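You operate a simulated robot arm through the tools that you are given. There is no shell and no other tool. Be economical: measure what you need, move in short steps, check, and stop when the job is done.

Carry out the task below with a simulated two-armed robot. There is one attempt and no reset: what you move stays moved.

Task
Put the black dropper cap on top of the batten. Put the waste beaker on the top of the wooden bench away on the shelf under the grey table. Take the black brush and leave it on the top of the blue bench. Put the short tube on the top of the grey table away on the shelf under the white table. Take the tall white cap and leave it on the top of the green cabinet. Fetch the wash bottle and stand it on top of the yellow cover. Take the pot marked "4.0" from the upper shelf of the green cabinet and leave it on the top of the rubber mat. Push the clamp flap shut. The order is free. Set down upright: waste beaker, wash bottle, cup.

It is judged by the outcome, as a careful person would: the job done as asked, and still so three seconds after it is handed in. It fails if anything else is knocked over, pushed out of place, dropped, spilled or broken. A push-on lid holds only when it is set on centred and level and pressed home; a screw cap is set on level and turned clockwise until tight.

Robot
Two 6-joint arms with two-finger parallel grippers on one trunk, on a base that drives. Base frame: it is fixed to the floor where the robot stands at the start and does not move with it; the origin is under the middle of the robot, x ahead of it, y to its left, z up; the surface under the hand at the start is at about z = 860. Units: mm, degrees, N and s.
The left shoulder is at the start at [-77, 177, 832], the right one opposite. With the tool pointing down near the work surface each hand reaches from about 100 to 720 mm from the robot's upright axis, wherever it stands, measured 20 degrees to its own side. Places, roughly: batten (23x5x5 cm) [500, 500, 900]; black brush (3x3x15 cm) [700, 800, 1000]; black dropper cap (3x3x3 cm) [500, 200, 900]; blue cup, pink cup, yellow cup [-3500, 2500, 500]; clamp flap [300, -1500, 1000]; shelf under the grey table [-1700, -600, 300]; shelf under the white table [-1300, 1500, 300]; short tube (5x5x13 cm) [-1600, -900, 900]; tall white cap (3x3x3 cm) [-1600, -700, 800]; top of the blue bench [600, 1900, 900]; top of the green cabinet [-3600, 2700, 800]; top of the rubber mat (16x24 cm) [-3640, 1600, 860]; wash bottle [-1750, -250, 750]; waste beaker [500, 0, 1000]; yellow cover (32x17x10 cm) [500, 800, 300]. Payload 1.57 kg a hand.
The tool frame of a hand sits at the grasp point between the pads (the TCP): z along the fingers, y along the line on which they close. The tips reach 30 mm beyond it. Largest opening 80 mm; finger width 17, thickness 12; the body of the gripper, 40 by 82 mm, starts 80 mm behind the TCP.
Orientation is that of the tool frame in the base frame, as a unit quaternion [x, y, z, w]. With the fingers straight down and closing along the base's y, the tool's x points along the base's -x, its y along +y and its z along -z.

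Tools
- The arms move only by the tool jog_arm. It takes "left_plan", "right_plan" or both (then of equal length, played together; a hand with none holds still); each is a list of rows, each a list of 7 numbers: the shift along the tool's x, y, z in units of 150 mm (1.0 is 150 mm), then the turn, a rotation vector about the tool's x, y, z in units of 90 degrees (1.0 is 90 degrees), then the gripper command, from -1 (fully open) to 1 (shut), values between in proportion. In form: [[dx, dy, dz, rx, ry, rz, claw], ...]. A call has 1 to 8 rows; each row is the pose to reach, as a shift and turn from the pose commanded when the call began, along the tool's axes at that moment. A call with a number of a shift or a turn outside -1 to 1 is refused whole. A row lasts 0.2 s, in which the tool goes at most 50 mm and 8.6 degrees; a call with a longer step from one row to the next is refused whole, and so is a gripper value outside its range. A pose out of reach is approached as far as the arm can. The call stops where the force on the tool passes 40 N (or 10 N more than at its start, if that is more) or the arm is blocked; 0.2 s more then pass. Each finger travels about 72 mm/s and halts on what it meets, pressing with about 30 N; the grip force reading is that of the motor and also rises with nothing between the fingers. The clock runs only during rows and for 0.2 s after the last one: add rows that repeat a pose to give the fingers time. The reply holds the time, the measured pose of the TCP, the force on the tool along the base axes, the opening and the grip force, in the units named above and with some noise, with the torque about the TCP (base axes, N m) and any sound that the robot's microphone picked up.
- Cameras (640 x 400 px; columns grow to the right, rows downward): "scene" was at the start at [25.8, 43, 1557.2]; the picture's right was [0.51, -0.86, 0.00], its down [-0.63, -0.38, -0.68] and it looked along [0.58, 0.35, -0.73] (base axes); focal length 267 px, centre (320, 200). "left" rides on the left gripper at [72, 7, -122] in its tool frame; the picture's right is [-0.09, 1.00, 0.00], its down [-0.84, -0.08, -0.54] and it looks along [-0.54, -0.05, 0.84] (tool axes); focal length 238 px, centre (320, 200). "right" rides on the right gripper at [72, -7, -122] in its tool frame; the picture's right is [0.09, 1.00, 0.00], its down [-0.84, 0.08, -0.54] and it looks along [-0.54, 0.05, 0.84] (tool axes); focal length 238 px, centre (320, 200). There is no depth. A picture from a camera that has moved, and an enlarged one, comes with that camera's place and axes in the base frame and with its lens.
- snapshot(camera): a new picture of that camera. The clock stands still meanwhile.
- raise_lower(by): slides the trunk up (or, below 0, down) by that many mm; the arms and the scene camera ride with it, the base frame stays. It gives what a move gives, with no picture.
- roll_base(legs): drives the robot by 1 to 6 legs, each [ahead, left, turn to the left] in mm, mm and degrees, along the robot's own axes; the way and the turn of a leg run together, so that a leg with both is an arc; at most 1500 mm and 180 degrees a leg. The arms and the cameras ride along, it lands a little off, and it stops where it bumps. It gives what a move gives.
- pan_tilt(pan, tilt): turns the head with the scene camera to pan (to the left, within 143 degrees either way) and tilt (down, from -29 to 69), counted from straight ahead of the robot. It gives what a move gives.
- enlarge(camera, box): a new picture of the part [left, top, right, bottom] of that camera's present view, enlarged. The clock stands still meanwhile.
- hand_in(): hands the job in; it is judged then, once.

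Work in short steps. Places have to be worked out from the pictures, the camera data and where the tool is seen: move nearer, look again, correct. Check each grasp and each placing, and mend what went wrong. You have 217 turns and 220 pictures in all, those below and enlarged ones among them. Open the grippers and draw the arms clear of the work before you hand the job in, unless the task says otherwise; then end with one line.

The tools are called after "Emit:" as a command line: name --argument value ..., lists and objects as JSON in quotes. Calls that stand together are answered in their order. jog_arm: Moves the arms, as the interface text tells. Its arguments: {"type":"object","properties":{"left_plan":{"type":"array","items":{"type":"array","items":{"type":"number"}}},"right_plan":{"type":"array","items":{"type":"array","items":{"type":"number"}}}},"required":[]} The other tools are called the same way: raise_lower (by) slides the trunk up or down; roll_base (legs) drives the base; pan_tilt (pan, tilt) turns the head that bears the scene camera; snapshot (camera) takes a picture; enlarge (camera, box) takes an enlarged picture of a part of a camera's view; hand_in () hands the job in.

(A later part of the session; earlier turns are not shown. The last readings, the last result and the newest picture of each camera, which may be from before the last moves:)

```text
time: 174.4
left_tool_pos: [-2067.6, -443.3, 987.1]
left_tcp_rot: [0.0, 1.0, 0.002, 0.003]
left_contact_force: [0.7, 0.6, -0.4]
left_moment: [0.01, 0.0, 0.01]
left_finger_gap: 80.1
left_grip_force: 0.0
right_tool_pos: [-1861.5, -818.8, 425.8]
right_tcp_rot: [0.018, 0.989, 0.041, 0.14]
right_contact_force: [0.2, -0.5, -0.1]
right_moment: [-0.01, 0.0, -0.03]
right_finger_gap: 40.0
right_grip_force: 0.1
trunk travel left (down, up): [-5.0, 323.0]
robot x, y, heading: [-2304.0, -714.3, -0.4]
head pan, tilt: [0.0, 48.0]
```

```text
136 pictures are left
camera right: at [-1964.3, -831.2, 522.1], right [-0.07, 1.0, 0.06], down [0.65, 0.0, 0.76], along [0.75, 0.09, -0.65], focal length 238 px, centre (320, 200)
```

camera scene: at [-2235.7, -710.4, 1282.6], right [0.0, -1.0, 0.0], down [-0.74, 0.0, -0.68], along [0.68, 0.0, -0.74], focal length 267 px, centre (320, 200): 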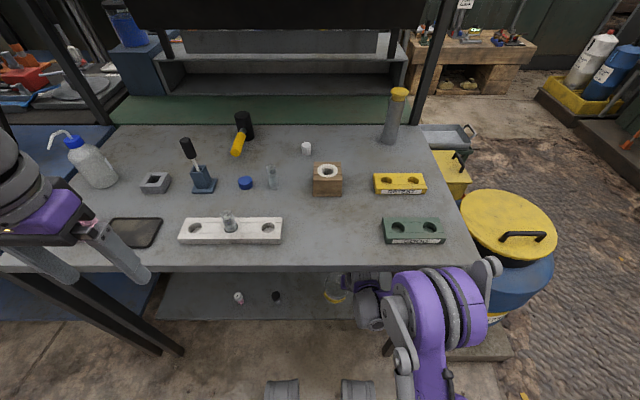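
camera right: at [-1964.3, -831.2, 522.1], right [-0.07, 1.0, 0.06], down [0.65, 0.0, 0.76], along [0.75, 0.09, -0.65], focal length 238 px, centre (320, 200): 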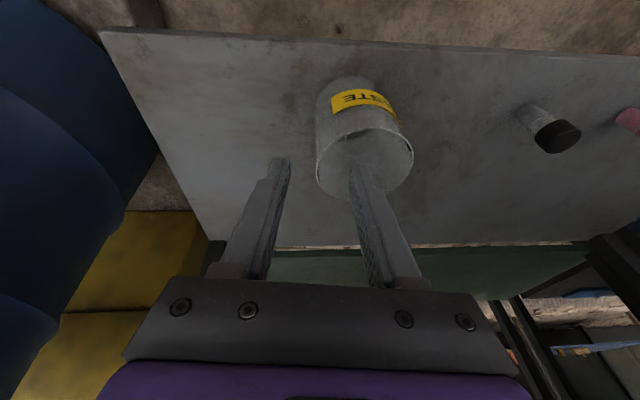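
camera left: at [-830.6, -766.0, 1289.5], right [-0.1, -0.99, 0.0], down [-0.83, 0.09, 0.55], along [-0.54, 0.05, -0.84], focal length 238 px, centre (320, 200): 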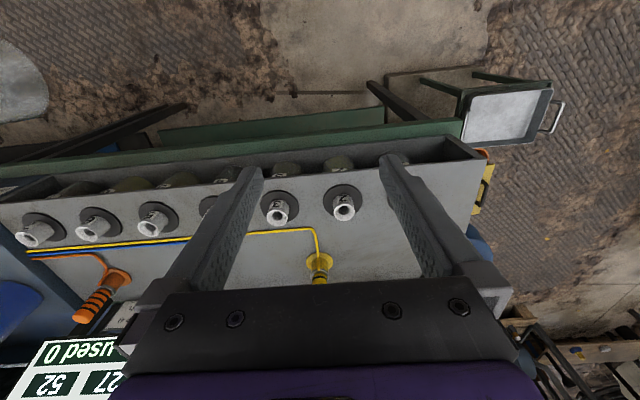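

Clear of the rim. I back out, raise the trunk, straighten the right hand.

Emit:
roll_base --legs '[[-300, 0, 0]]'

Emit:
raise_lower --by 270

Emit:
jog_arm --right_plan '[[-0.05, 0, -0.25, 0.022, 0.09, 0, -1], [-0.1, 0, -0.5, 0.045, 0.178, 0, -1], [-0.15, 0, -0.75, 0.045, 0.178, 0, -1], [-0.2, 0, -1.0, 0.045, 0.178, 0, -1]]'

Emit:
jog_arm --right_plan '[[0, 0, -0.3, 0, 0, 0, -1], [0, 0, -0.6, 0, 0, 0, -1], [0, 0, -0.9, 0, 0, 0, -1], [0, 0, -1.0, 0, 0, 0, -1]]'

Emit:
snapshot --camera "scene"

Emit:
snapshot --camera "right"

```text
time: 176.4
left_tool_pos: [-2368.3, -441.8, 987.7]
left_tcp_rot: [0.002, 1.0, 0.003, 0.003]
left_contact_force: [0.0, -0.6, 0.3]
left_moment: [-0.01, -0.03, 0.01]
left_finger_gap: 80.1
left_grip_force: 0.0
right_tool_pos: [-2162.0, -820.6, 426.8]
right_tcp_rot: [0.019, 0.989, 0.04, 0.141]
right_contact_force: [-0.1, 0.2, 0.6]
right_moment: [0.0, 0.0, 0.01]
right_finger_gap: 40.0
right_grip_force: 0.0
trunk travel left (down, up): [-5.0, 323.0]
robot x, y, heading: [-2609.5, -710.2, -0.4]
head pan, tilt: [0.0, 48.0]
```

```text
time: 179.2
left_tool_pos: [-2368.2, -443.7, 1256.8]
left_tcp_rot: [0.001, 1.0, 0.002, 0.003]
left_contact_force: [0.1, 0.4, 0.0]
left_moment: [-0.03, -0.03, 0.0]
left_finger_gap: 79.8
left_grip_force: 0.1
right_tool_pos: [-2161.7, -820.1, 696.7]
right_tcp_rot: [0.019, 0.989, 0.04, 0.139]
right_contact_force: [0.1, -1.3, 0.2]
right_moment: [0.02, 0.0, 0.01]
right_finger_gap: 40.1
right_grip_force: 0.0
trunk travel left (down, up): [-275.0, 53.0]
robot x, y, heading: [-2607.1, -712.1, -0.0]
head pan, tilt: [0.0, 48.0]
```

```text
time: 180.2
left_tool_pos: [-2367.7, -443.4, 1257.3]
left_tcp_rot: [0.001, 1.0, 0.002, 0.003]
left_contact_force: [0.2, -0.2, -0.1]
left_moment: [-0.01, -0.01, 0.0]
left_finger_gap: 80.0
left_grip_force: 0.0
right_tool_pos: [-2173.8, -832.3, 848.8]
right_tcp_rot: [0.017, 1.0, 0.007, -0.001]
right_contact_force: [1.0, 0.0, 0.0]
right_moment: [0.0, -0.01, -0.02]
right_finger_gap: 79.8
right_grip_force: 0.0
trunk travel left (down, up): [-275.0, 53.0]
robot x, y, heading: [-2611.8, -713.1, -0.0]
head pan, tilt: [0.0, 48.0]
```

```text
time: 181.2
left_tool_pos: [-2367.0, -443.5, 1257.8]
left_tcp_rot: [0.0, 1.0, 0.002, 0.003]
left_contact_force: [-0.4, 0.7, 0.1]
left_moment: [-0.01, 0.0, 0.01]
left_finger_gap: 79.7
left_grip_force: 0.1
right_tool_pos: [-2175.3, -834.3, 998.8]
right_tcp_rot: [0.018, 1.0, 0.008, 0.0]
right_contact_force: [0.1, -0.2, 0.8]
right_moment: [0.04, 0.0, -0.04]
right_finger_gap: 80.1
right_grip_force: 0.1
trunk travel left (down, up): [-275.0, 53.0]
robot x, y, heading: [-2606.8, -713.5, 0.0]
head pan, tilt: [0.0, 48.0]
```

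```text
135 pictures are left
camera scene: at [-2573.2, -710.0, 1555.8], right [0.0, -1.0, 0.0], down [-0.74, 0.0, -0.67], along [0.67, 0.0, -0.74], focal length 267 px, centre (320, 200)
```

scene: 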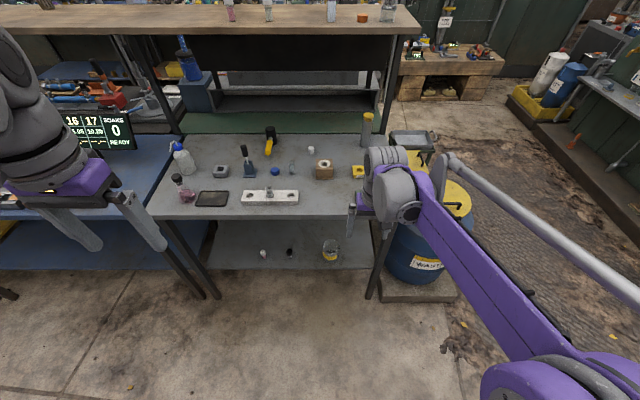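

```text
134 pictures are left
camera right: at [-2247.5, -840.7, 1119.5], right [-0.06, 1.0, 0.02], down [0.84, 0.04, 0.54], along [0.54, 0.04, -0.84], focal length 238 px, centre (320, 200)
```

right: 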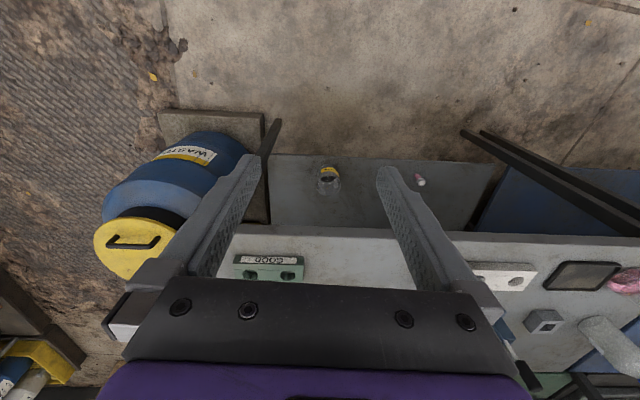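

The beaker stands well on the shelf. Next I drive up to the table to take the short tube (right hand) and the tall white cap (left hand).

Emit:
roll_base --legs '[[335, -40, 0]]'

Emit:
snapshot --camera "scene"

Emit:
snapshot --camera "right"

```text
time: 183.4
left_tool_pos: [-2034.5, -482.1, 1256.5]
left_tcp_rot: [-0.001, 1.0, 0.002, 0.003]
left_contact_force: [0.2, 0.0, -0.7]
left_moment: [0.01, 0.05, -0.01]
left_finger_gap: 80.1
left_grip_force: 0.0
right_tool_pos: [-1839.6, -871.6, 998.3]
right_tcp_rot: [0.014, 1.0, 0.008, 0.0]
right_contact_force: [0.0, 0.2, -0.2]
right_moment: [0.0, 0.02, 0.01]
right_finger_gap: 80.1
right_grip_force: 0.0
trunk travel left (down, up): [-275.0, 53.0]
robot x, y, heading: [-2273.8, -749.8, 0.1]
head pan, tilt: [0.0, 48.0]
```

```text
133 pictures are left
camera scene: at [-2238.6, -750.0, 1555.7], right [0.0, -1.0, 0.0], down [-0.74, 0.0, -0.67], along [0.67, 0.0, -0.74], focal length 267 px, centre (320, 200)
```

scene: 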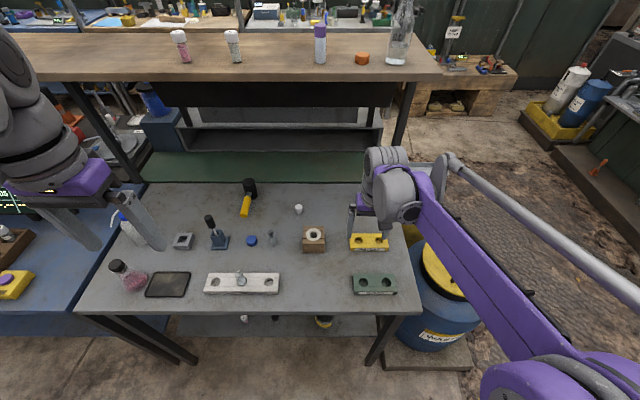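

```text
132 pictures are left
camera right: at [-1912.4, -879.2, 1119.0], right [-0.06, 1.0, 0.02], down [0.84, 0.04, 0.54], along [0.54, 0.05, -0.84], focal length 238 px, centre (320, 200)
```

right: 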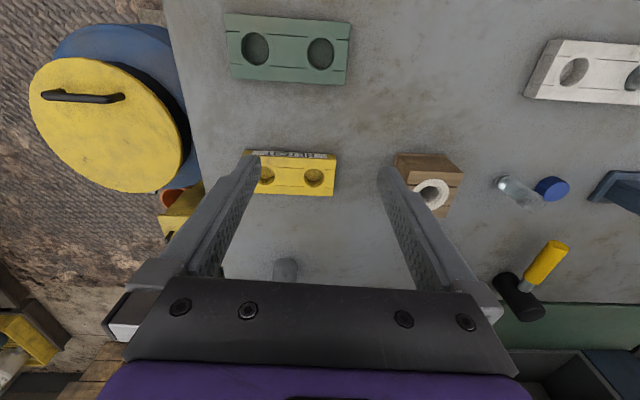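

Table top is z≈820. Tube at about [-1575,-918], 820–950 tall. I ease 25 mm closer and lower the right hand in front of the tube line (above the yellow block).

Emit:
roll_base --legs '[[25, 0, 0]]'

Emit:
jog_arm --right_plan '[[0, -0.15, 0.2, 0, 0, 0, -1], [0, -0.31, 0.4, 0, 0, 0, -1], [0, -0.31, 0.58, 0, 0, 0, -1]]'

Emit:
snapshot --camera "right"

```text
time: 184.2
left_tool_pos: [-2012.2, -481.9, 1257.5]
left_tcp_rot: [-0.002, 1.0, 0.003, 0.004]
left_contact_force: [-0.9, -0.1, -1.1]
left_moment: [0.01, 0.01, -0.03]
left_finger_gap: 79.9
left_grip_force: 0.0
right_tool_pos: [-1817.1, -873.7, 998.7]
right_tcp_rot: [0.015, 1.0, 0.007, 0.001]
right_contact_force: [0.0, -0.3, 0.2]
right_moment: [0.01, -0.04, 0.01]
right_finger_gap: 80.4
right_grip_force: 0.0
trunk travel left (down, up): [-275.0, 53.0]
robot x, y, heading: [-2252.9, -751.5, 0.1]
head pan, tilt: [0.0, 48.0]
```

```text
time: 185.0
left_tool_pos: [-2010.1, -481.6, 1256.7]
left_tcp_rot: [-0.002, 1.0, 0.002, 0.003]
left_contact_force: [0.0, 0.2, 0.1]
left_moment: [0.05, -0.01, 0.0]
left_finger_gap: 80.1
left_grip_force: 0.1
right_tool_pos: [-1816.8, -918.1, 910.7]
right_tcp_rot: [0.015, 1.0, 0.008, -0.001]
right_contact_force: [0.3, 0.4, 0.5]
right_moment: [0.05, -0.02, 0.0]
right_finger_gap: 80.1
right_grip_force: 0.0
trunk travel left (down, up): [-275.0, 53.0]
robot x, y, heading: [-2252.7, -753.0, 0.1]
head pan, tilt: [0.0, 48.0]
```

```text
131 pictures are left
camera right: at [-1889.9, -925.2, 1031.3], right [-0.06, 1.0, 0.02], down [0.84, 0.04, 0.54], along [0.54, 0.05, -0.84], focal length 238 px, centre (320, 200)
```

right: 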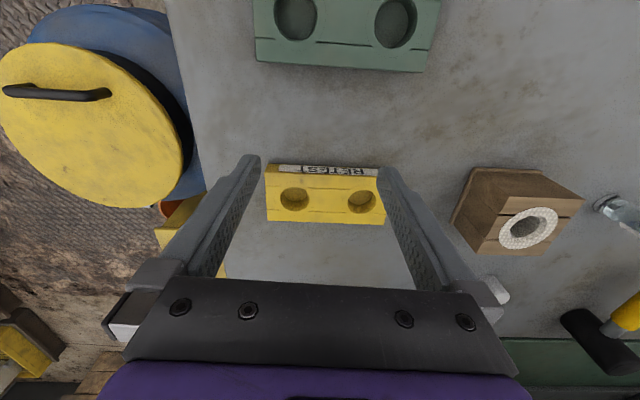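

I slide forward 130 mm and look for the tube between the fingers.

Emit:
jog_arm --right_plan '[[-0.3, 0, 0, 0, 0, 0, -1], [-0.6, 0, 0, 0, 0, 0, -1], [-0.87, 0, 0, 0, 0, 0, -1]]'

Emit:
snapshot --camera "right"

Emit:
enlarge --camera "scene" --box '[260, 150, 460, 275]'

```text
time: 185.8
left_tool_pos: [-2010.4, -481.8, 1258.1]
left_tcp_rot: [-0.001, 1.0, 0.001, 0.002]
left_contact_force: [0.2, 1.1, 0.4]
left_moment: [-0.01, 0.02, 0.03]
left_finger_gap: 80.0
left_grip_force: 0.0
right_tool_pos: [-1685.2, -922.1, 908.5]
right_tcp_rot: [0.015, 1.0, 0.008, -0.001]
right_contact_force: [0.0, 1.4, 0.0]
right_moment: [0.01, 0.01, -0.03]
right_finger_gap: 80.1
right_grip_force: 0.0
trunk travel left (down, up): [-275.0, 53.0]
robot x, y, heading: [-2250.1, -756.8, -0.1]
head pan, tilt: [0.0, 48.0]
```

```text
130 pictures are left
camera right: at [-1757.8, -928.3, 1030.1], right [-0.06, 1.0, 0.02], down [0.84, 0.04, 0.54], along [0.54, 0.05, -0.84], focal length 238 px, centre (320, 200)
```

right: 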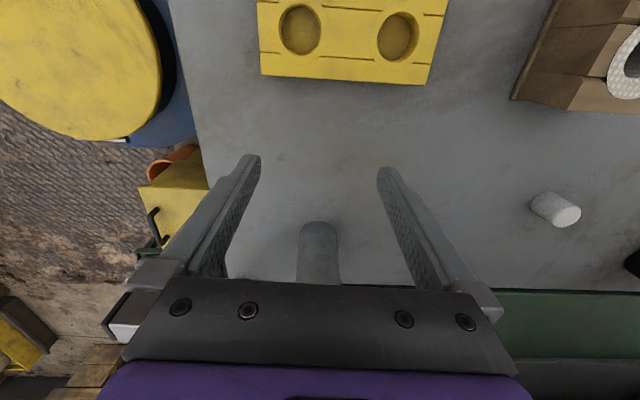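

```text
3.20 times, centred on (360, 212) of scene
camera zoom: at [-2213.2, -750.1, 1555.8], right [0.0, -1.0, 0.0], down [-0.74, 0.0, -0.67], along [0.67, 0.0, -0.74], focal length 854 px, centre (192, 160)
```

zoom: 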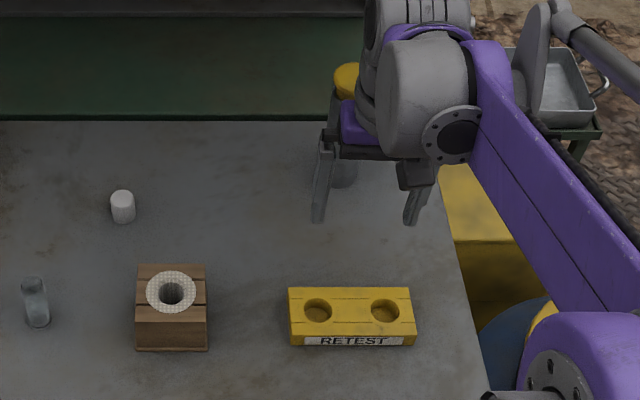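

Tube base near edge at x≈-1579, so centre ≈ [-1558,-914]. I advance in steps with a small y correction.

Emit:
jog_arm --right_plan '[[-0.28, 0.045, 0, 0, 0, 0, -1], [-0.56, 0.045, 0, 0, 0, 0, -1], [-0.8, 0.045, 0, 0, 0, 0, -1]]'

Emit:
snapshot --camera "right"

```text
time: 186.6
left_tool_pos: [-2008.9, -482.7, 1256.8]
left_tcp_rot: [0.0, 1.0, 0.002, 0.001]
left_contact_force: [-0.5, 0.2, 0.1]
left_moment: [-0.01, -0.01, 0.02]
left_finger_gap: 80.2
left_grip_force: 0.1
right_tool_pos: [-1565.5, -918.2, 907.9]
right_tcp_rot: [0.015, 1.0, 0.007, -0.001]
right_contact_force: [0.1, 0.4, 0.2]
right_moment: [0.02, 0.0, 0.0]
right_finger_gap: 80.0
right_grip_force: 0.1
trunk travel left (down, up): [-275.0, 53.0]
robot x, y, heading: [-2252.2, -752.9, -0.1]
head pan, tilt: [0.0, 48.0]
```

```text
128 pictures are left
camera right: at [-1638.4, -925.0, 1029.5], right [-0.06, 1.0, 0.02], down [0.84, 0.04, 0.54], along [0.54, 0.05, -0.84], focal length 238 px, centre (320, 200)
```

right: 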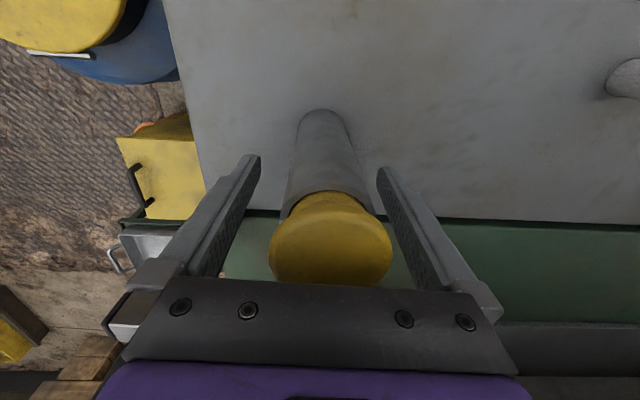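

Tube is centred between the fingers. I close and lift 40 mm.

Emit:
jog_arm --right_plan '[[0, 0.02, 0, 0, 0, 0, 0], [0, 0.02, 0, 0, 0, 0, 1], [0, 0.02, 0, 0, 0, 0, 1], [0, 0.02, 0, 0, 0, 0, 1], [0, 0.02, 0, 0, 0, 0, 1], [0.15, 0.02, -0.2, 0, 0, 0, 1], [0.35, 0.02, -0.35, 0, 0, 0, 1]]'

Emit:
snapshot --camera "right"

```text
time: 188.2
left_tool_pos: [-2011.3, -482.6, 1257.6]
left_tcp_rot: [-0.001, 1.0, 0.001, 0.003]
left_contact_force: [-0.1, -0.8, 0.3]
left_moment: [-0.01, -0.02, 0.02]
left_finger_gap: 79.6
left_grip_force: 0.1
right_tool_pos: [-1620.4, -916.3, 962.1]
right_tcp_rot: [0.015, 1.0, 0.008, 0.0]
right_contact_force: [-0.5, 0.1, -3.1]
right_moment: [-0.02, -0.03, 0.02]
right_finger_gap: 43.3
right_grip_force: 30.0
trunk travel left (down, up): [-275.0, 53.0]
robot x, y, heading: [-2250.8, -750.6, 0.0]
head pan, tilt: [0.0, 48.0]
```

```text
127 pictures are left
camera right: at [-1692.7, -922.0, 1083.5], right [-0.06, 1.0, 0.02], down [0.84, 0.04, 0.54], along [0.54, 0.05, -0.84], focal length 238 px, centre (320, 200)
```

right: 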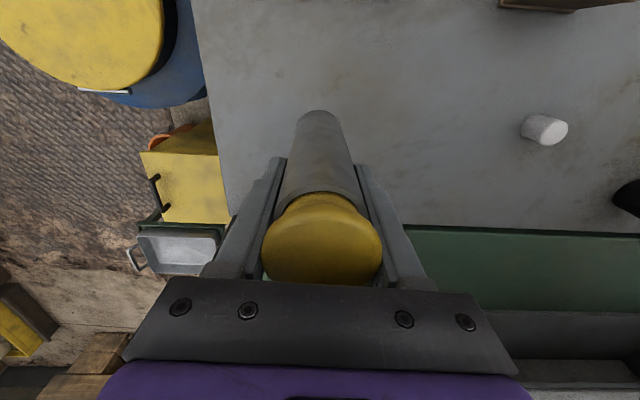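

Tube held. I retract it up and back while bringing the left hand toward the white cap at about [-1632,-677].

Emit:
jog_arm --left_plan '[[-0.2, -0.13, 0.13, 0, 0, 0, -0.4], [-0.4, -0.27, 0.27, 0, 0, 0, -0.4], [-0.6, -0.4, 0.4, 0, 0, 0, -0.4], [-0.8, -0.53, 0.53, 0, 0, 0, -0.4], [-1.0, -0.67, 0.67, 0, 0, 0, -0.4]]' --right_plan '[[0.18, 0, -0.11, 0, 0, 0, 1], [0.36, 0, -0.22, 0, 0, 0, 1], [0.54, 0, -0.33, 0, 0, 0, 1], [0.72, 0, -0.44, 0, 0, 0, 1], [0.9, 0, -0.55, 0, 0, 0, 1]]'

Emit:
jog_arm --left_plan '[[-0.2, -0.13, 0.17, 0, 0, 0, -0.4], [-0.4, -0.27, 0.35, 0, 0, 0, -0.4], [-0.6, -0.4, 0.52, 0, 0, 0, -0.4], [-0.8, -0.53, 0.7, 0, 0, 0, -0.4], [-1.0, -0.6, 0.9, 0, 0, 0, -0.4]]'

Emit:
snapshot --camera "left"

```text
time: 189.4
left_tool_pos: [-1860.4, -583.1, 1156.7]
left_tcp_rot: [-0.001, 1.0, 0.002, 0.002]
left_contact_force: [1.3, -0.1, 0.4]
left_moment: [0.02, -0.03, 0.03]
left_finger_gap: 55.7
left_grip_force: 0.0
right_tool_pos: [-1755.2, -912.7, 1045.0]
right_tcp_rot: [0.014, 1.0, 0.008, 0.0]
right_contact_force: [0.1, 0.2, -3.3]
right_moment: [0.0, -0.04, 0.02]
right_finger_gap: 43.1
right_grip_force: 29.8
trunk travel left (down, up): [-275.0, 53.0]
robot x, y, heading: [-2250.0, -750.6, 0.1]
head pan, tilt: [0.0, 48.0]
```

```text
time: 190.6
left_tool_pos: [-1705.7, -671.4, 1021.2]
left_tcp_rot: [-0.001, 1.0, 0.002, 0.002]
left_contact_force: [0.5, -0.9, 0.1]
left_moment: [-0.02, 0.02, -0.04]
left_finger_gap: 56.3
left_grip_force: 0.1
right_tool_pos: [-1752.9, -912.4, 1044.3]
right_tcp_rot: [0.015, 1.0, 0.008, -0.001]
right_contact_force: [0.8, -0.3, -3.1]
right_moment: [0.02, -0.05, -0.01]
right_finger_gap: 43.3
right_grip_force: 29.8
trunk travel left (down, up): [-275.0, 53.0]
robot x, y, heading: [-2250.8, -749.8, 0.2]
head pan, tilt: [0.0, 48.0]
```

```text
126 pictures are left
camera left: at [-1779.7, -666.8, 1142.9], right [0.09, 1.0, 0.0], down [0.83, -0.08, 0.55], along [0.54, -0.05, -0.84], focal length 238 px, centre (320, 200)
```

left: 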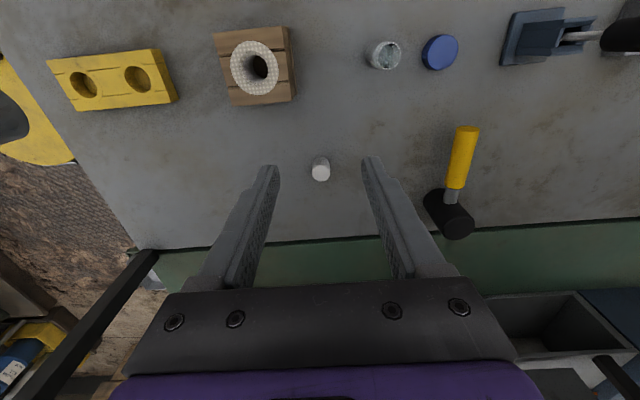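

Cap at about [-1634,-679]. I move over it and down to about z=905.

Emit:
jog_arm --left_plan '[[-0.2, -0.03, 0.15, 0, 0, 0, -0.4], [-0.4, -0.05, 0.35, 0, 0, 0, -0.4], [-0.47, -0.05, 0.6, 0, 0, 0, -0.4], [-0.47, -0.05, 0.77, 0, 0, 0, -0.4]]'

Emit:
snapshot --camera "left"

```text
time: 191.6
left_tool_pos: [-1637.8, -679.7, 907.3]
left_tcp_rot: [0.0, 1.0, 0.001, 0.003]
left_contact_force: [-0.1, 0.1, -0.7]
left_moment: [0.0, 0.03, -0.02]
left_finger_gap: 55.9
left_grip_force: 0.1
right_tool_pos: [-1753.7, -911.4, 1044.1]
right_tcp_rot: [0.014, 1.0, 0.008, 0.0]
right_contact_force: [-0.1, 0.7, -2.9]
right_moment: [-0.05, 0.01, -0.03]
right_finger_gap: 43.4
right_grip_force: 30.5
trunk travel left (down, up): [-275.0, 53.0]
robot x, y, heading: [-2251.5, -753.6, 0.0]
head pan, tilt: [0.0, 48.0]
```

```text
125 pictures are left
camera left: at [-1710.5, -674.6, 1028.8], right [0.09, 1.0, 0.0], down [0.83, -0.08, 0.55], along [0.54, -0.05, -0.84], focal length 238 px, centre (320, 200)
```

left: 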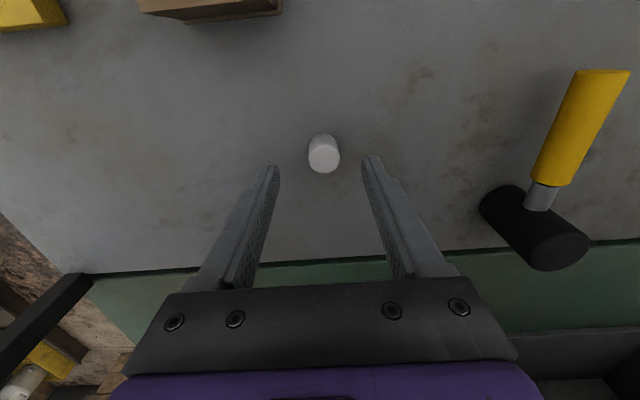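

Aligned. Down to z≈853, close, lift.

Emit:
jog_arm --left_plan '[[-0.02, 0.01, 0.2, 0, 0, 0, -0.4], [-0.02, 0.01, 0.36, 0, 0, 0, -0.4], [-0.02, 0.01, 0.36, 0, 0, 0, 1], [-0.02, 0.01, 0.36, 0, 0, 0, 1], [-0.02, 0.01, 0.36, 0, 0, 0, 1], [0.1, 0.01, 0.1, 0, 0, 0, 1], [0.3, 0.01, -0.15, 0, 0, 0, 1], [0.5, 0.01, -0.4, 0, 0, 0, 1]]'

Emit:
snapshot --camera "left"

```text
time: 193.4
left_tool_pos: [-1715.4, -677.7, 968.0]
left_tcp_rot: [-0.001, 1.0, 0.002, 0.002]
left_contact_force: [0.3, -0.4, 0.3]
left_moment: [0.0, 0.01, 0.03]
left_finger_gap: 21.7
left_grip_force: 29.9
right_tool_pos: [-1754.5, -913.2, 1045.5]
right_tcp_rot: [0.014, 1.0, 0.008, -0.001]
right_contact_force: [-0.9, 0.0, -3.4]
right_moment: [0.0, -0.02, 0.02]
right_finger_gap: 43.4
right_grip_force: 29.5
trunk travel left (down, up): [-275.0, 53.0]
robot x, y, heading: [-2250.6, -754.3, 0.0]
head pan, tilt: [0.0, 48.0]
```

```text
124 pictures are left
camera left: at [-1787.6, -672.8, 1089.3], right [0.09, 1.0, 0.0], down [0.83, -0.08, 0.55], along [0.54, -0.05, -0.84], focal length 238 px, centre (320, 200)
```

left: 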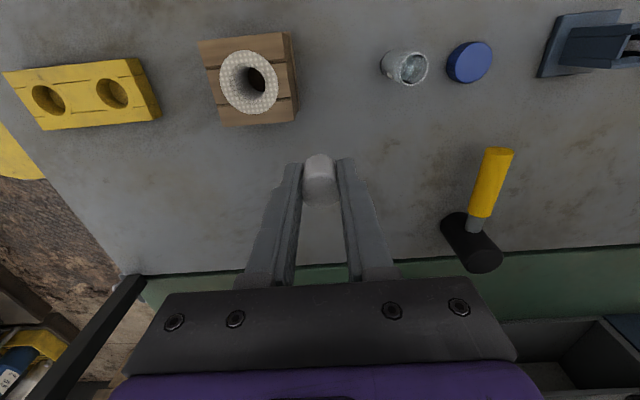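

Cap held. I raise and retract both hands and back away, then look toward the green cabinet.

Emit:
jog_arm --left_plan '[[0.2, 0.1, -0.2, 0, 0, 0, 1], [0.4, 0.2, -0.4, 0, 0, 0, 1], [0.6, 0.3, -0.6, 0, 0, 0, 1], [0.8, 0.4, -0.8, 0, 0, 0, 1], [1.0, 0.5, -0.9, 0, 0, 0, 1]]' --right_plan '[[0.15, 0, -0.05, 0, 0, 0, 1], [0.3, 0, -0.1, 0, 0, 0, 1], [0.45, 0, -0.15, 0, 0, 0, 1], [0.6, 0, -0.2, 0, 0, 0, 1], [0.75, 0, -0.3, 0, 0, 0, 1]]'

Emit:
roll_base --legs '[[-500, 0, 0]]'

Emit:
pan_tilt --pan 115 --tilt 18

Emit:
snapshot --camera "scene"

```text
time: 194.6
left_tool_pos: [-1865.4, -602.0, 1101.8]
left_tcp_rot: [-0.001, 1.0, 0.001, 0.003]
left_contact_force: [-1.1, 0.1, 0.2]
left_moment: [-0.01, -0.02, 0.01]
left_finger_gap: 21.8
left_grip_force: 30.0
right_tool_pos: [-1869.3, -910.1, 1090.7]
right_tcp_rot: [0.014, 1.0, 0.008, 0.001]
right_contact_force: [0.3, 0.5, -3.5]
right_moment: [-0.03, -0.03, -0.01]
right_finger_gap: 43.4
right_grip_force: 30.2
trunk travel left (down, up): [-275.0, 53.0]
robot x, y, heading: [-2253.5, -751.5, 0.3]
head pan, tilt: [0.0, 48.0]
```

```text
time: 197.6
left_tool_pos: [-2362.9, -604.5, 1101.5]
left_tcp_rot: [-0.003, 1.0, 0.002, 0.003]
left_contact_force: [0.2, 0.3, 0.3]
left_moment: [-0.02, 0.02, 0.01]
left_finger_gap: 21.7
left_grip_force: 29.7
right_tool_pos: [-2363.6, -909.5, 1090.2]
right_tcp_rot: [0.012, 1.0, 0.008, 0.0]
right_contact_force: [-0.2, -0.3, -3.8]
right_moment: [-0.02, -0.03, -0.02]
right_finger_gap: 43.2
right_grip_force: 30.0
trunk travel left (down, up): [-275.0, 53.0]
robot x, y, heading: [-2750.0, -752.2, 0.5]
head pan, tilt: [0.0, 48.0]
```

```text
time: 199.5
left_tool_pos: [-2363.2, -604.1, 1101.0]
left_tcp_rot: [-0.003, 1.0, 0.002, 0.003]
left_contact_force: [0.4, -0.3, -0.4]
left_moment: [0.03, -0.02, 0.01]
left_finger_gap: 21.8
left_grip_force: 30.0
right_tool_pos: [-2364.4, -910.2, 1089.8]
right_tcp_rot: [0.012, 1.0, 0.007, -0.001]
right_contact_force: [-0.1, -0.3, -3.2]
right_moment: [0.02, -0.04, 0.0]
right_finger_gap: 43.3
right_grip_force: 30.1
trunk travel left (down, up): [-275.0, 53.0]
robot x, y, heading: [-2751.7, -751.6, 0.3]
head pan, tilt: [115.0, 18.0]
```

```text
123 pictures are left
camera scene: at [-2831.6, -668.3, 1601.9], right [0.9, 0.43, 0.0], down [0.13, -0.28, -0.95], along [-0.41, 0.86, -0.31], focal length 267 px, centre (320, 200)
```

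scene: 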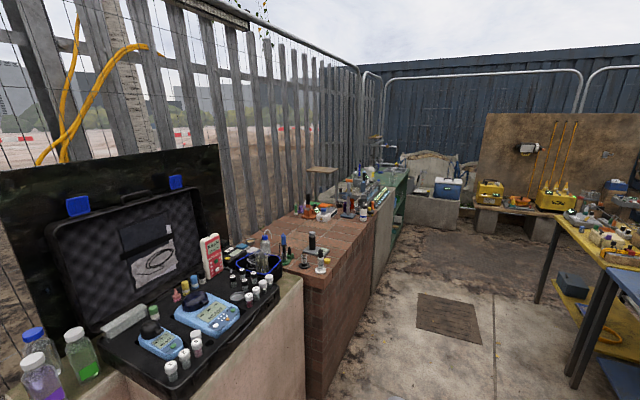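

The green cabinet is farther along the left row (front face x≈-3350). I drive along the aisle and turn to face it.

Emit:
roll_base --legs '[[80, 1500, 0], [0, 1500, 0], [0, 250, 0], [0, 0, 90], [0, 0, 90]]'

Emit:
pan_tilt --pan 0 --tilt 30

Emit:
snapshot --camera "scene"

```text
refused: leg 1 is longer than a leg can be; nothing moved
```

```text
time: 201.4
left_tool_pos: [-2363.2, -602.5, 1101.6]
left_tcp_rot: [-0.003, 1.0, 0.002, 0.003]
left_contact_force: [-0.2, -0.3, -0.4]
left_moment: [0.0, 0.01, -0.04]
left_finger_gap: 21.8
left_grip_force: 29.8
right_tool_pos: [-2364.5, -909.4, 1090.4]
right_tcp_rot: [0.012, 1.0, 0.008, -0.001]
right_contact_force: [-1.0, 0.4, -3.5]
right_moment: [0.04, -0.01, -0.02]
right_finger_gap: 43.3
right_grip_force: 30.2
trunk travel left (down, up): [-275.0, 53.0]
robot x, y, heading: [-2749.3, -756.1, 0.2]
head pan, tilt: [0.0, 30.0]
```

```text
122 pictures are left
camera scene: at [-2701.2, -751.9, 1582.6], right [0.01, -1.0, 0.0], down [-0.5, 0.0, -0.87], along [0.87, 0.01, -0.5], focal length 267 px, centre (320, 200)
```

scene: 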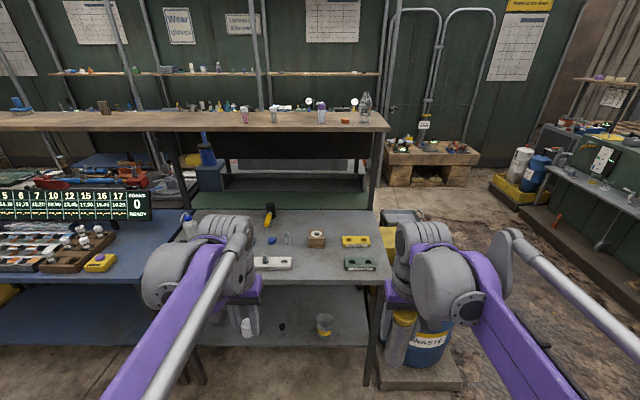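

Leg was slightly too long; I resend it with shorter legs.

Emit:
roll_base --legs '[[60, 1450, 0], [0, 1500, 0], [0, 250, 0], [0, 0, 90], [0, 0, 90]]'

Emit:
snapshot --camera "scene"

```text
time: 237.2
left_tool_pos: [-3099.0, 2302.5, 1102.0]
left_tcp_rot: [1.0, -0.004, -0.002, 0.002]
left_contact_force: [0.3, -0.4, 0.3]
left_moment: [0.01, 0.01, 0.0]
left_finger_gap: 23.2
left_grip_force: 29.8
right_tool_pos: [-3094.0, 2607.5, 1090.5]
right_tcp_rot: [1.0, -0.021, 0.001, 0.008]
right_contact_force: [-0.3, 0.4, -2.9]
right_moment: [0.0, 0.0, 0.01]
right_finger_gap: 43.3
right_grip_force: 29.8
trunk travel left (down, up): [-275.0, 53.0]
robot x, y, heading: [-2709.5, 2447.8, 179.6]
head pan, tilt: [0.0, 30.0]
```

```text
121 pictures are left
camera scene: at [-2762.2, 2449.5, 1582.6], right [0.01, 1.0, 0.0], down [0.5, 0.0, -0.87], along [-0.87, 0.01, -0.5], focal length 267 px, centre (320, 200)
```

scene: 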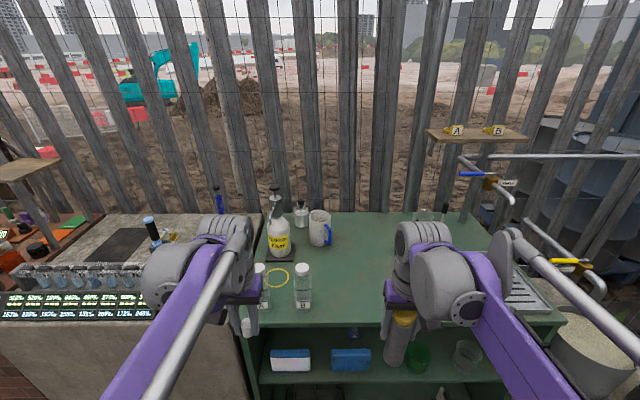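

I face the green cabinet. I zoom on its top and upper shelf.

Emit:
enlarge --camera "scene" --box '[230, 190, 550, 390]'

Emit:
snapshot --camera "left"

```text
2.00 times, centred on (390, 290) of scene
camera zoom: at [-2762.2, 2449.5, 1582.6], right [0.01, 1.0, 0.0], down [0.5, 0.0, -0.87], along [-0.87, 0.01, -0.5], focal length 534 px, centre (180, 20)
```

zoom: 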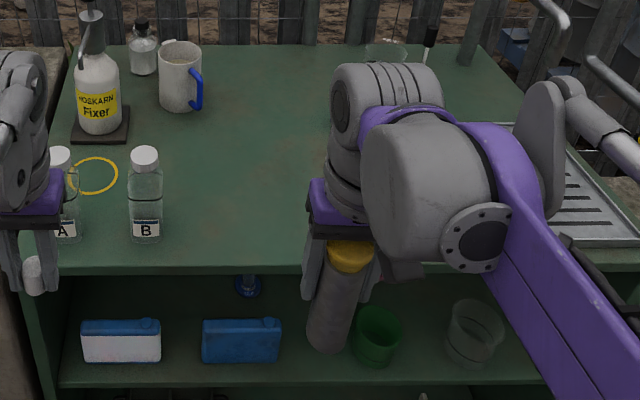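

```text
119 pictures are left
camera left: at [-3027.6, 2294.1, 1222.9], right [-0.1, -1.0, 0.0], down [-0.83, 0.09, 0.55], along [-0.54, 0.05, -0.84], focal length 238 px, centre (320, 200)
```

left: 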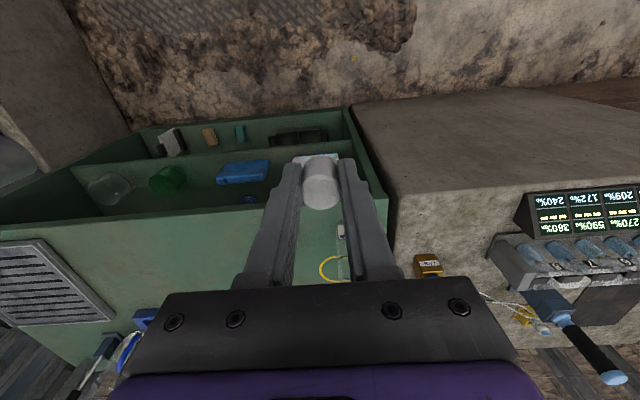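

Free spot on the cabinet top around [-3405,2510]. I shift the robot right and ahead, then look with the left camera.

Emit:
roll_base --legs '[[110, -150, 0]]'

Emit:
jog_arm --left_plan '[[-0.25, -0.08, 0, 0, 0, 0, 1], [-0.5, -0.16, 0, 0, 0, 0, 1], [-0.75, -0.25, 0, 0, 0, 0, 1], [-1.0, -0.33, 0, 0, 0, 0, 1]]'

Emit:
snapshot --camera "left"

Emit:
snapshot --camera "scene"

```text
time: 239.2
left_tool_pos: [-3208.3, 2452.6, 1101.6]
left_tcp_rot: [1.0, -0.003, -0.002, 0.002]
left_contact_force: [-0.1, -0.1, 0.5]
left_moment: [-0.01, 0.04, -0.03]
left_finger_gap: 23.0
left_grip_force: 30.1
right_tool_pos: [-3202.8, 2759.3, 1090.9]
right_tcp_rot: [1.0, -0.021, 0.001, 0.008]
right_contact_force: [0.2, -0.2, -3.3]
right_moment: [0.0, 0.0, 0.01]
right_finger_gap: 43.5
right_grip_force: 30.1
trunk travel left (down, up): [-275.0, 53.0]
robot x, y, heading: [-2820.1, 2597.9, 179.8]
head pan, tilt: [0.0, 30.0]
```

```text
time: 240.2
left_tool_pos: [-3359.9, 2502.4, 1101.5]
left_tcp_rot: [1.0, -0.004, -0.002, 0.002]
left_contact_force: [-0.8, 0.5, 0.1]
left_moment: [0.01, -0.05, 0.0]
left_finger_gap: 23.2
left_grip_force: 30.7
right_tool_pos: [-3203.3, 2757.7, 1090.8]
right_tcp_rot: [1.0, -0.02, 0.001, 0.008]
right_contact_force: [-0.4, 0.2, -4.0]
right_moment: [0.02, -0.03, 0.0]
right_finger_gap: 43.1
right_grip_force: 30.2
trunk travel left (down, up): [-275.0, 53.0]
robot x, y, heading: [-2819.5, 2598.9, 179.4]
head pan, tilt: [0.0, 30.0]
```

```text
118 pictures are left
camera left: at [-3287.6, 2494.1, 1223.2], right [-0.1, -0.99, 0.0], down [-0.83, 0.09, 0.54], along [-0.54, 0.05, -0.84], focal length 238 px, centre (320, 200)
```

left: 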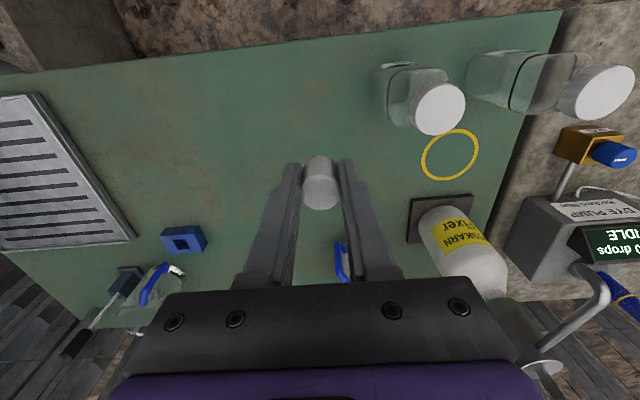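

```text
117 pictures are left
camera scene: at [-2872.7, 2599.8, 1582.6], right [0.01, 1.0, 0.0], down [0.5, 0.0, -0.87], along [-0.87, 0.01, -0.5], focal length 267 px, centre (320, 200)
```

scene: 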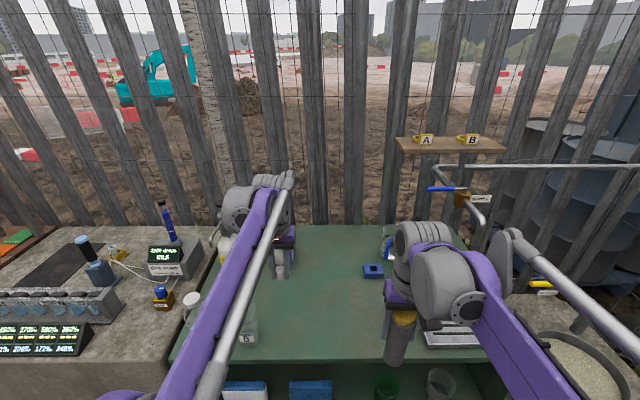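

Cabinet top is z≈840, and the spot below the hand is free. I lower the cap in stages.

Emit:
jog_arm --left_plan '[[0, 0, 0.3, 0, 0, 0, 1], [0, 0, 0.6, 0, 0, 0, 1], [0, 0, 0.9, 0, 0, 0, 1], [0, 0, 1.0, 0, 0, 0, 1]]'

Emit:
jog_arm --left_plan '[[0, 0, 0.15, 0, 0, 0, 1], [0, 0, 0.3, 0, 0, 0, 1]]'

Emit:
snapshot --camera "left"

```text
time: 241.2
left_tool_pos: [-3358.2, 2501.9, 950.1]
left_tcp_rot: [1.0, -0.003, -0.003, 0.003]
left_contact_force: [-0.6, 0.3, -0.1]
left_moment: [0.01, 0.0, -0.03]
left_finger_gap: 23.3
left_grip_force: 30.1
right_tool_pos: [-3202.6, 2758.2, 1090.8]
right_tcp_rot: [1.0, -0.02, 0.001, 0.008]
right_contact_force: [0.7, -0.6, -3.6]
right_moment: [0.02, 0.03, -0.02]
right_finger_gap: 43.1
right_grip_force: 29.9
trunk travel left (down, up): [-275.0, 53.0]
robot x, y, heading: [-2819.5, 2594.2, 179.3]
head pan, tilt: [0.0, 30.0]
```

```text
time: 241.8
left_tool_pos: [-3359.8, 2501.8, 907.8]
left_tcp_rot: [1.0, -0.003, -0.002, 0.002]
left_contact_force: [0.0, -0.5, 0.3]
left_moment: [-0.02, 0.05, -0.01]
left_finger_gap: 23.0
left_grip_force: 30.2
right_tool_pos: [-3203.4, 2758.5, 1091.5]
right_tcp_rot: [1.0, -0.02, 0.0, 0.008]
right_contact_force: [0.7, -0.6, -3.7]
right_moment: [0.0, -0.01, 0.02]
right_finger_gap: 43.1
right_grip_force: 30.1
trunk travel left (down, up): [-275.0, 53.0]
robot x, y, heading: [-2820.8, 2596.9, 179.3]
head pan, tilt: [0.0, 30.0]
```

```text
116 pictures are left
camera left: at [-3286.8, 2494.3, 1028.2], right [-0.1, -1.0, 0.0], down [-0.83, 0.09, 0.55], along [-0.54, 0.05, -0.84], focal length 238 px, centre (320, 200)
```

left: 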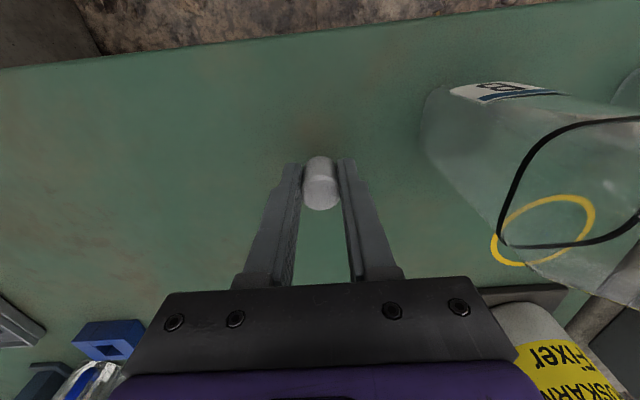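

Continuing down in small steps until contact.

Emit:
jog_arm --left_plan '[[0, 0, 0.1, 0, 0, 0, 1], [0, 0, 0.17, 0, 0, 0, 1]]'

Emit:
jog_arm --left_plan '[[0, 0, 0.025, 0, 0, 0, 1], [0, 0, 0.05, 0, 0, 0, 1]]'

Emit:
jog_arm --left_plan '[[0, 0, 0.02, 0, 0, 0, 1], [0, 0, 0.04, 0, 0, 0, 1]]'

```text
time: 242.4
left_tool_pos: [-3360.0, 2502.8, 882.9]
left_tcp_rot: [1.0, -0.004, -0.003, 0.002]
left_contact_force: [-2.1, 0.4, 7.1]
left_moment: [0.02, 0.09, 0.03]
left_finger_gap: 23.2
left_grip_force: 29.8
right_tool_pos: [-3201.9, 2758.0, 1090.7]
right_tcp_rot: [1.0, -0.02, -0.001, 0.008]
right_contact_force: [-0.6, 0.6, -3.4]
right_moment: [-0.02, 0.02, 0.0]
right_finger_gap: 43.3
right_grip_force: 29.8
trunk travel left (down, up): [-275.0, 53.0]
robot x, y, heading: [-2821.2, 2596.3, 179.5]
head pan, tilt: [0.0, 30.0]
```

```text
time: 242.9
left_tool_pos: [-3357.9, 2502.3, 880.0]
left_tcp_rot: [1.0, -0.003, -0.004, 0.001]
left_contact_force: [-0.1, 0.8, 25.6]
left_moment: [0.21, -0.01, 0.06]
left_finger_gap: 23.3
left_grip_force: 29.8
right_tool_pos: [-3201.5, 2758.4, 1090.6]
right_tcp_rot: [1.0, -0.02, 0.0, 0.009]
right_contact_force: [0.0, 0.1, -3.1]
right_moment: [0.05, 0.03, -0.02]
right_finger_gap: 43.1
right_grip_force: 29.9
trunk travel left (down, up): [-275.0, 53.0]
robot x, y, heading: [-2817.9, 2597.0, 179.9]
head pan, tilt: [0.0, 30.0]
stopped in row 2 (left hand): the force on the tool passed its limit at 48 N (the readings are from after the stop); the commanded pose is now the measured one
```

```text
time: 243.2
left_tool_pos: [-3359.8, 2502.7, 880.3]
left_tcp_rot: [1.0, -0.003, -0.003, 0.001]
left_contact_force: [2.7, -0.4, 24.0]
left_moment: [0.21, -0.19, 0.08]
left_finger_gap: 23.4
left_grip_force: 29.8
right_tool_pos: [-3200.4, 2758.4, 1090.8]
right_tcp_rot: [1.0, -0.02, -0.001, 0.008]
right_contact_force: [-0.9, 0.3, -3.7]
right_moment: [-0.01, 0.02, 0.02]
right_finger_gap: 43.1
right_grip_force: 30.0
trunk travel left (down, up): [-275.0, 53.0]
robot x, y, heading: [-2819.7, 2596.1, 179.6]
head pan, tilt: [0.0, 30.0]
stopped in row 1 (left hand): the force on the tool passed its limit at 45 N (the readings are from after the stop); the commanded pose is now the measured one
```

Contact. I release and rise.

Emit:
jog_arm --left_plan '[[0, 0, -0.01, 0, 0, 0, 0.3], [0, 0, -0.01, 0, 0, 0, -0.2], [0, 0, -0.01, 0, 0, 0, -0.2], [0, 0, -0.3, 0, 0, 0, -0.2], [0, 0, -0.6, 0, 0, 0, -0.2], [0, 0, -0.9, 0, 0, 0, -0.2]]'

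Emit:
snapshot --camera "left"

```text
time: 244.7
left_tool_pos: [-3360.1, 2503.3, 1014.9]
left_tcp_rot: [1.0, -0.002, -0.003, 0.0]
left_contact_force: [0.0, -0.6, 0.1]
left_moment: [-0.03, -0.01, 0.0]
left_finger_gap: 47.9
left_grip_force: 0.0
right_tool_pos: [-3202.8, 2759.1, 1090.2]
right_tcp_rot: [1.0, -0.021, 0.001, 0.01]
right_contact_force: [0.2, 0.4, -2.9]
right_moment: [0.0, 0.05, 0.01]
right_finger_gap: 43.4
right_grip_force: 29.5
trunk travel left (down, up): [-275.0, 53.0]
robot x, y, heading: [-2823.5, 2598.4, 179.5]
head pan, tilt: [0.0, 30.0]
```

```text
115 pictures are left
camera left: at [-3287.5, 2494.7, 1136.1], right [-0.1, -1.0, 0.0], down [-0.83, 0.08, 0.55], along [-0.55, 0.05, -0.84], focal length 238 px, centre (320, 200)
```

left: 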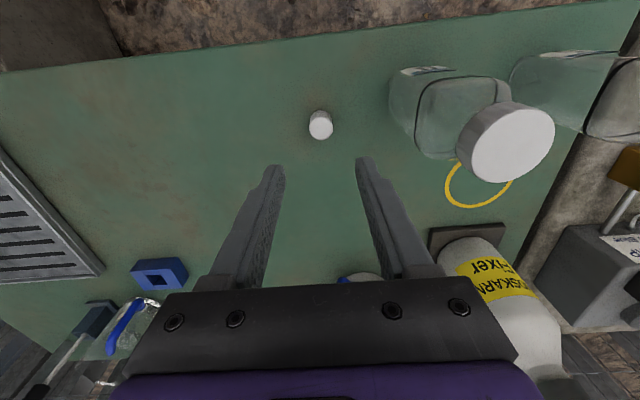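

Cap stands on the cabinet. I back up and lower the trunk to look into the cabinet's upper shelf.

Emit:
jog_arm --left_plan '[[0.3, 0, -0.1, 0, 0, 0, -1], [0.6, 0, -0.2, 0, 0, 0, -1], [0.9, 0, -0.3, 0, 0, 0, -1]]'

Emit:
roll_base --legs '[[-300, 0, 0]]'

Emit:
raise_lower --by -270

Emit:
pan_tilt --pan 0 --tilt 35

Emit:
snapshot --camera "scene"

Emit:
enlarge --camera "scene" --box '[200, 180, 440, 330]'

```text
time: 245.4
left_tool_pos: [-3220.6, 2501.9, 1058.6]
left_tcp_rot: [1.0, -0.003, -0.005, 0.001]
left_contact_force: [0.8, -0.5, 0.1]
left_moment: [-0.02, 0.02, -0.02]
left_finger_gap: 80.1
left_grip_force: 0.1
right_tool_pos: [-3202.3, 2758.5, 1091.2]
right_tcp_rot: [1.0, -0.019, -0.001, 0.007]
right_contact_force: [0.5, 0.3, -4.0]
right_moment: [-0.03, 0.06, 0.02]
right_finger_gap: 43.1
right_grip_force: 29.6
trunk travel left (down, up): [-275.0, 53.0]
robot x, y, heading: [-2819.8, 2595.2, 179.6]
head pan, tilt: [0.0, 30.0]
```

```text
time: 247.5
left_tool_pos: [-2923.7, 2498.9, 1058.4]
left_tcp_rot: [1.0, -0.005, -0.003, 0.001]
left_contact_force: [0.3, 0.2, -0.1]
left_moment: [-0.02, 0.02, -0.02]
left_finger_gap: 80.0
left_grip_force: 0.0
right_tool_pos: [-2902.7, 2756.0, 1090.1]
right_tcp_rot: [1.0, -0.021, 0.001, 0.009]
right_contact_force: [-0.4, 0.6, -3.7]
right_moment: [-0.01, 0.03, -0.02]
right_finger_gap: 43.2
right_grip_force: 30.1
trunk travel left (down, up): [-275.0, 53.0]
robot x, y, heading: [-2519.3, 2591.0, 179.7]
head pan, tilt: [0.0, 30.0]
```

```text
time: 250.2
left_tool_pos: [-2923.3, 2499.2, 788.1]
left_tcp_rot: [1.0, -0.005, -0.004, 0.001]
left_contact_force: [-0.3, -0.1, 0.2]
left_moment: [0.01, -0.01, -0.02]
left_finger_gap: 80.0
left_grip_force: 0.0
right_tool_pos: [-2902.0, 2757.2, 820.5]
right_tcp_rot: [1.0, -0.021, 0.0, 0.009]
right_contact_force: [0.2, -0.1, -3.6]
right_moment: [-0.01, -0.01, -0.01]
right_finger_gap: 42.9
right_grip_force: 30.4
trunk travel left (down, up): [-5.0, 323.0]
robot x, y, heading: [-2519.0, 2594.7, 179.8]
head pan, tilt: [0.0, 30.0]
```

```text
time: 250.9
left_tool_pos: [-2924.7, 2500.2, 789.0]
left_tcp_rot: [1.0, -0.005, -0.003, 0.001]
left_contact_force: [0.0, -0.4, -0.5]
left_moment: [-0.03, -0.03, -0.02]
left_finger_gap: 79.8
left_grip_force: 0.1
right_tool_pos: [-2902.3, 2756.1, 820.4]
right_tcp_rot: [1.0, -0.021, 0.001, 0.01]
right_contact_force: [0.0, 0.4, -3.3]
right_moment: [0.02, 0.01, -0.03]
right_finger_gap: 43.2
right_grip_force: 30.6
trunk travel left (down, up): [-5.0, 323.0]
robot x, y, heading: [-2516.4, 2592.7, 179.4]
head pan, tilt: [0.0, 35.0]
```

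```text
114 pictures are left
camera scene: at [-2618.8, 2597.4, 1300.2], right [0.01, 1.0, 0.0], down [0.57, -0.01, -0.82], along [-0.82, 0.01, -0.57], focal length 267 px, centre (320, 200)
```

scene: 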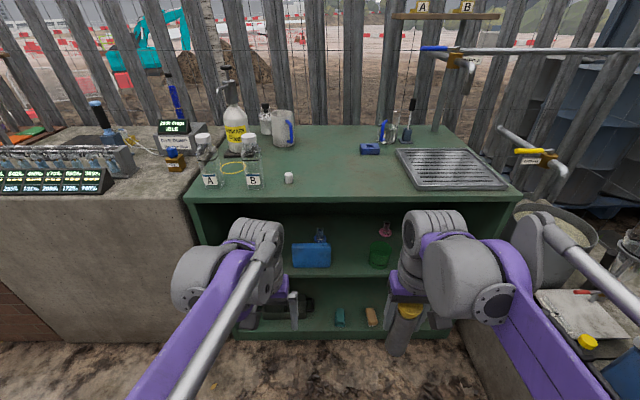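

```text
2.67 times, centred on (320, 255) of scene
camera zoom: at [-2618.8, 2597.4, 1300.2], right [0.01, 1.0, 0.0], down [0.57, -0.01, -0.82], along [-0.82, 0.01, -0.57], focal length 712 px, centre (320, 53)
```

zoom: 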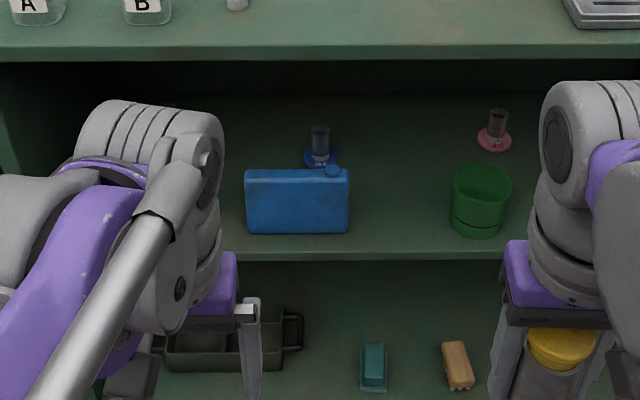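

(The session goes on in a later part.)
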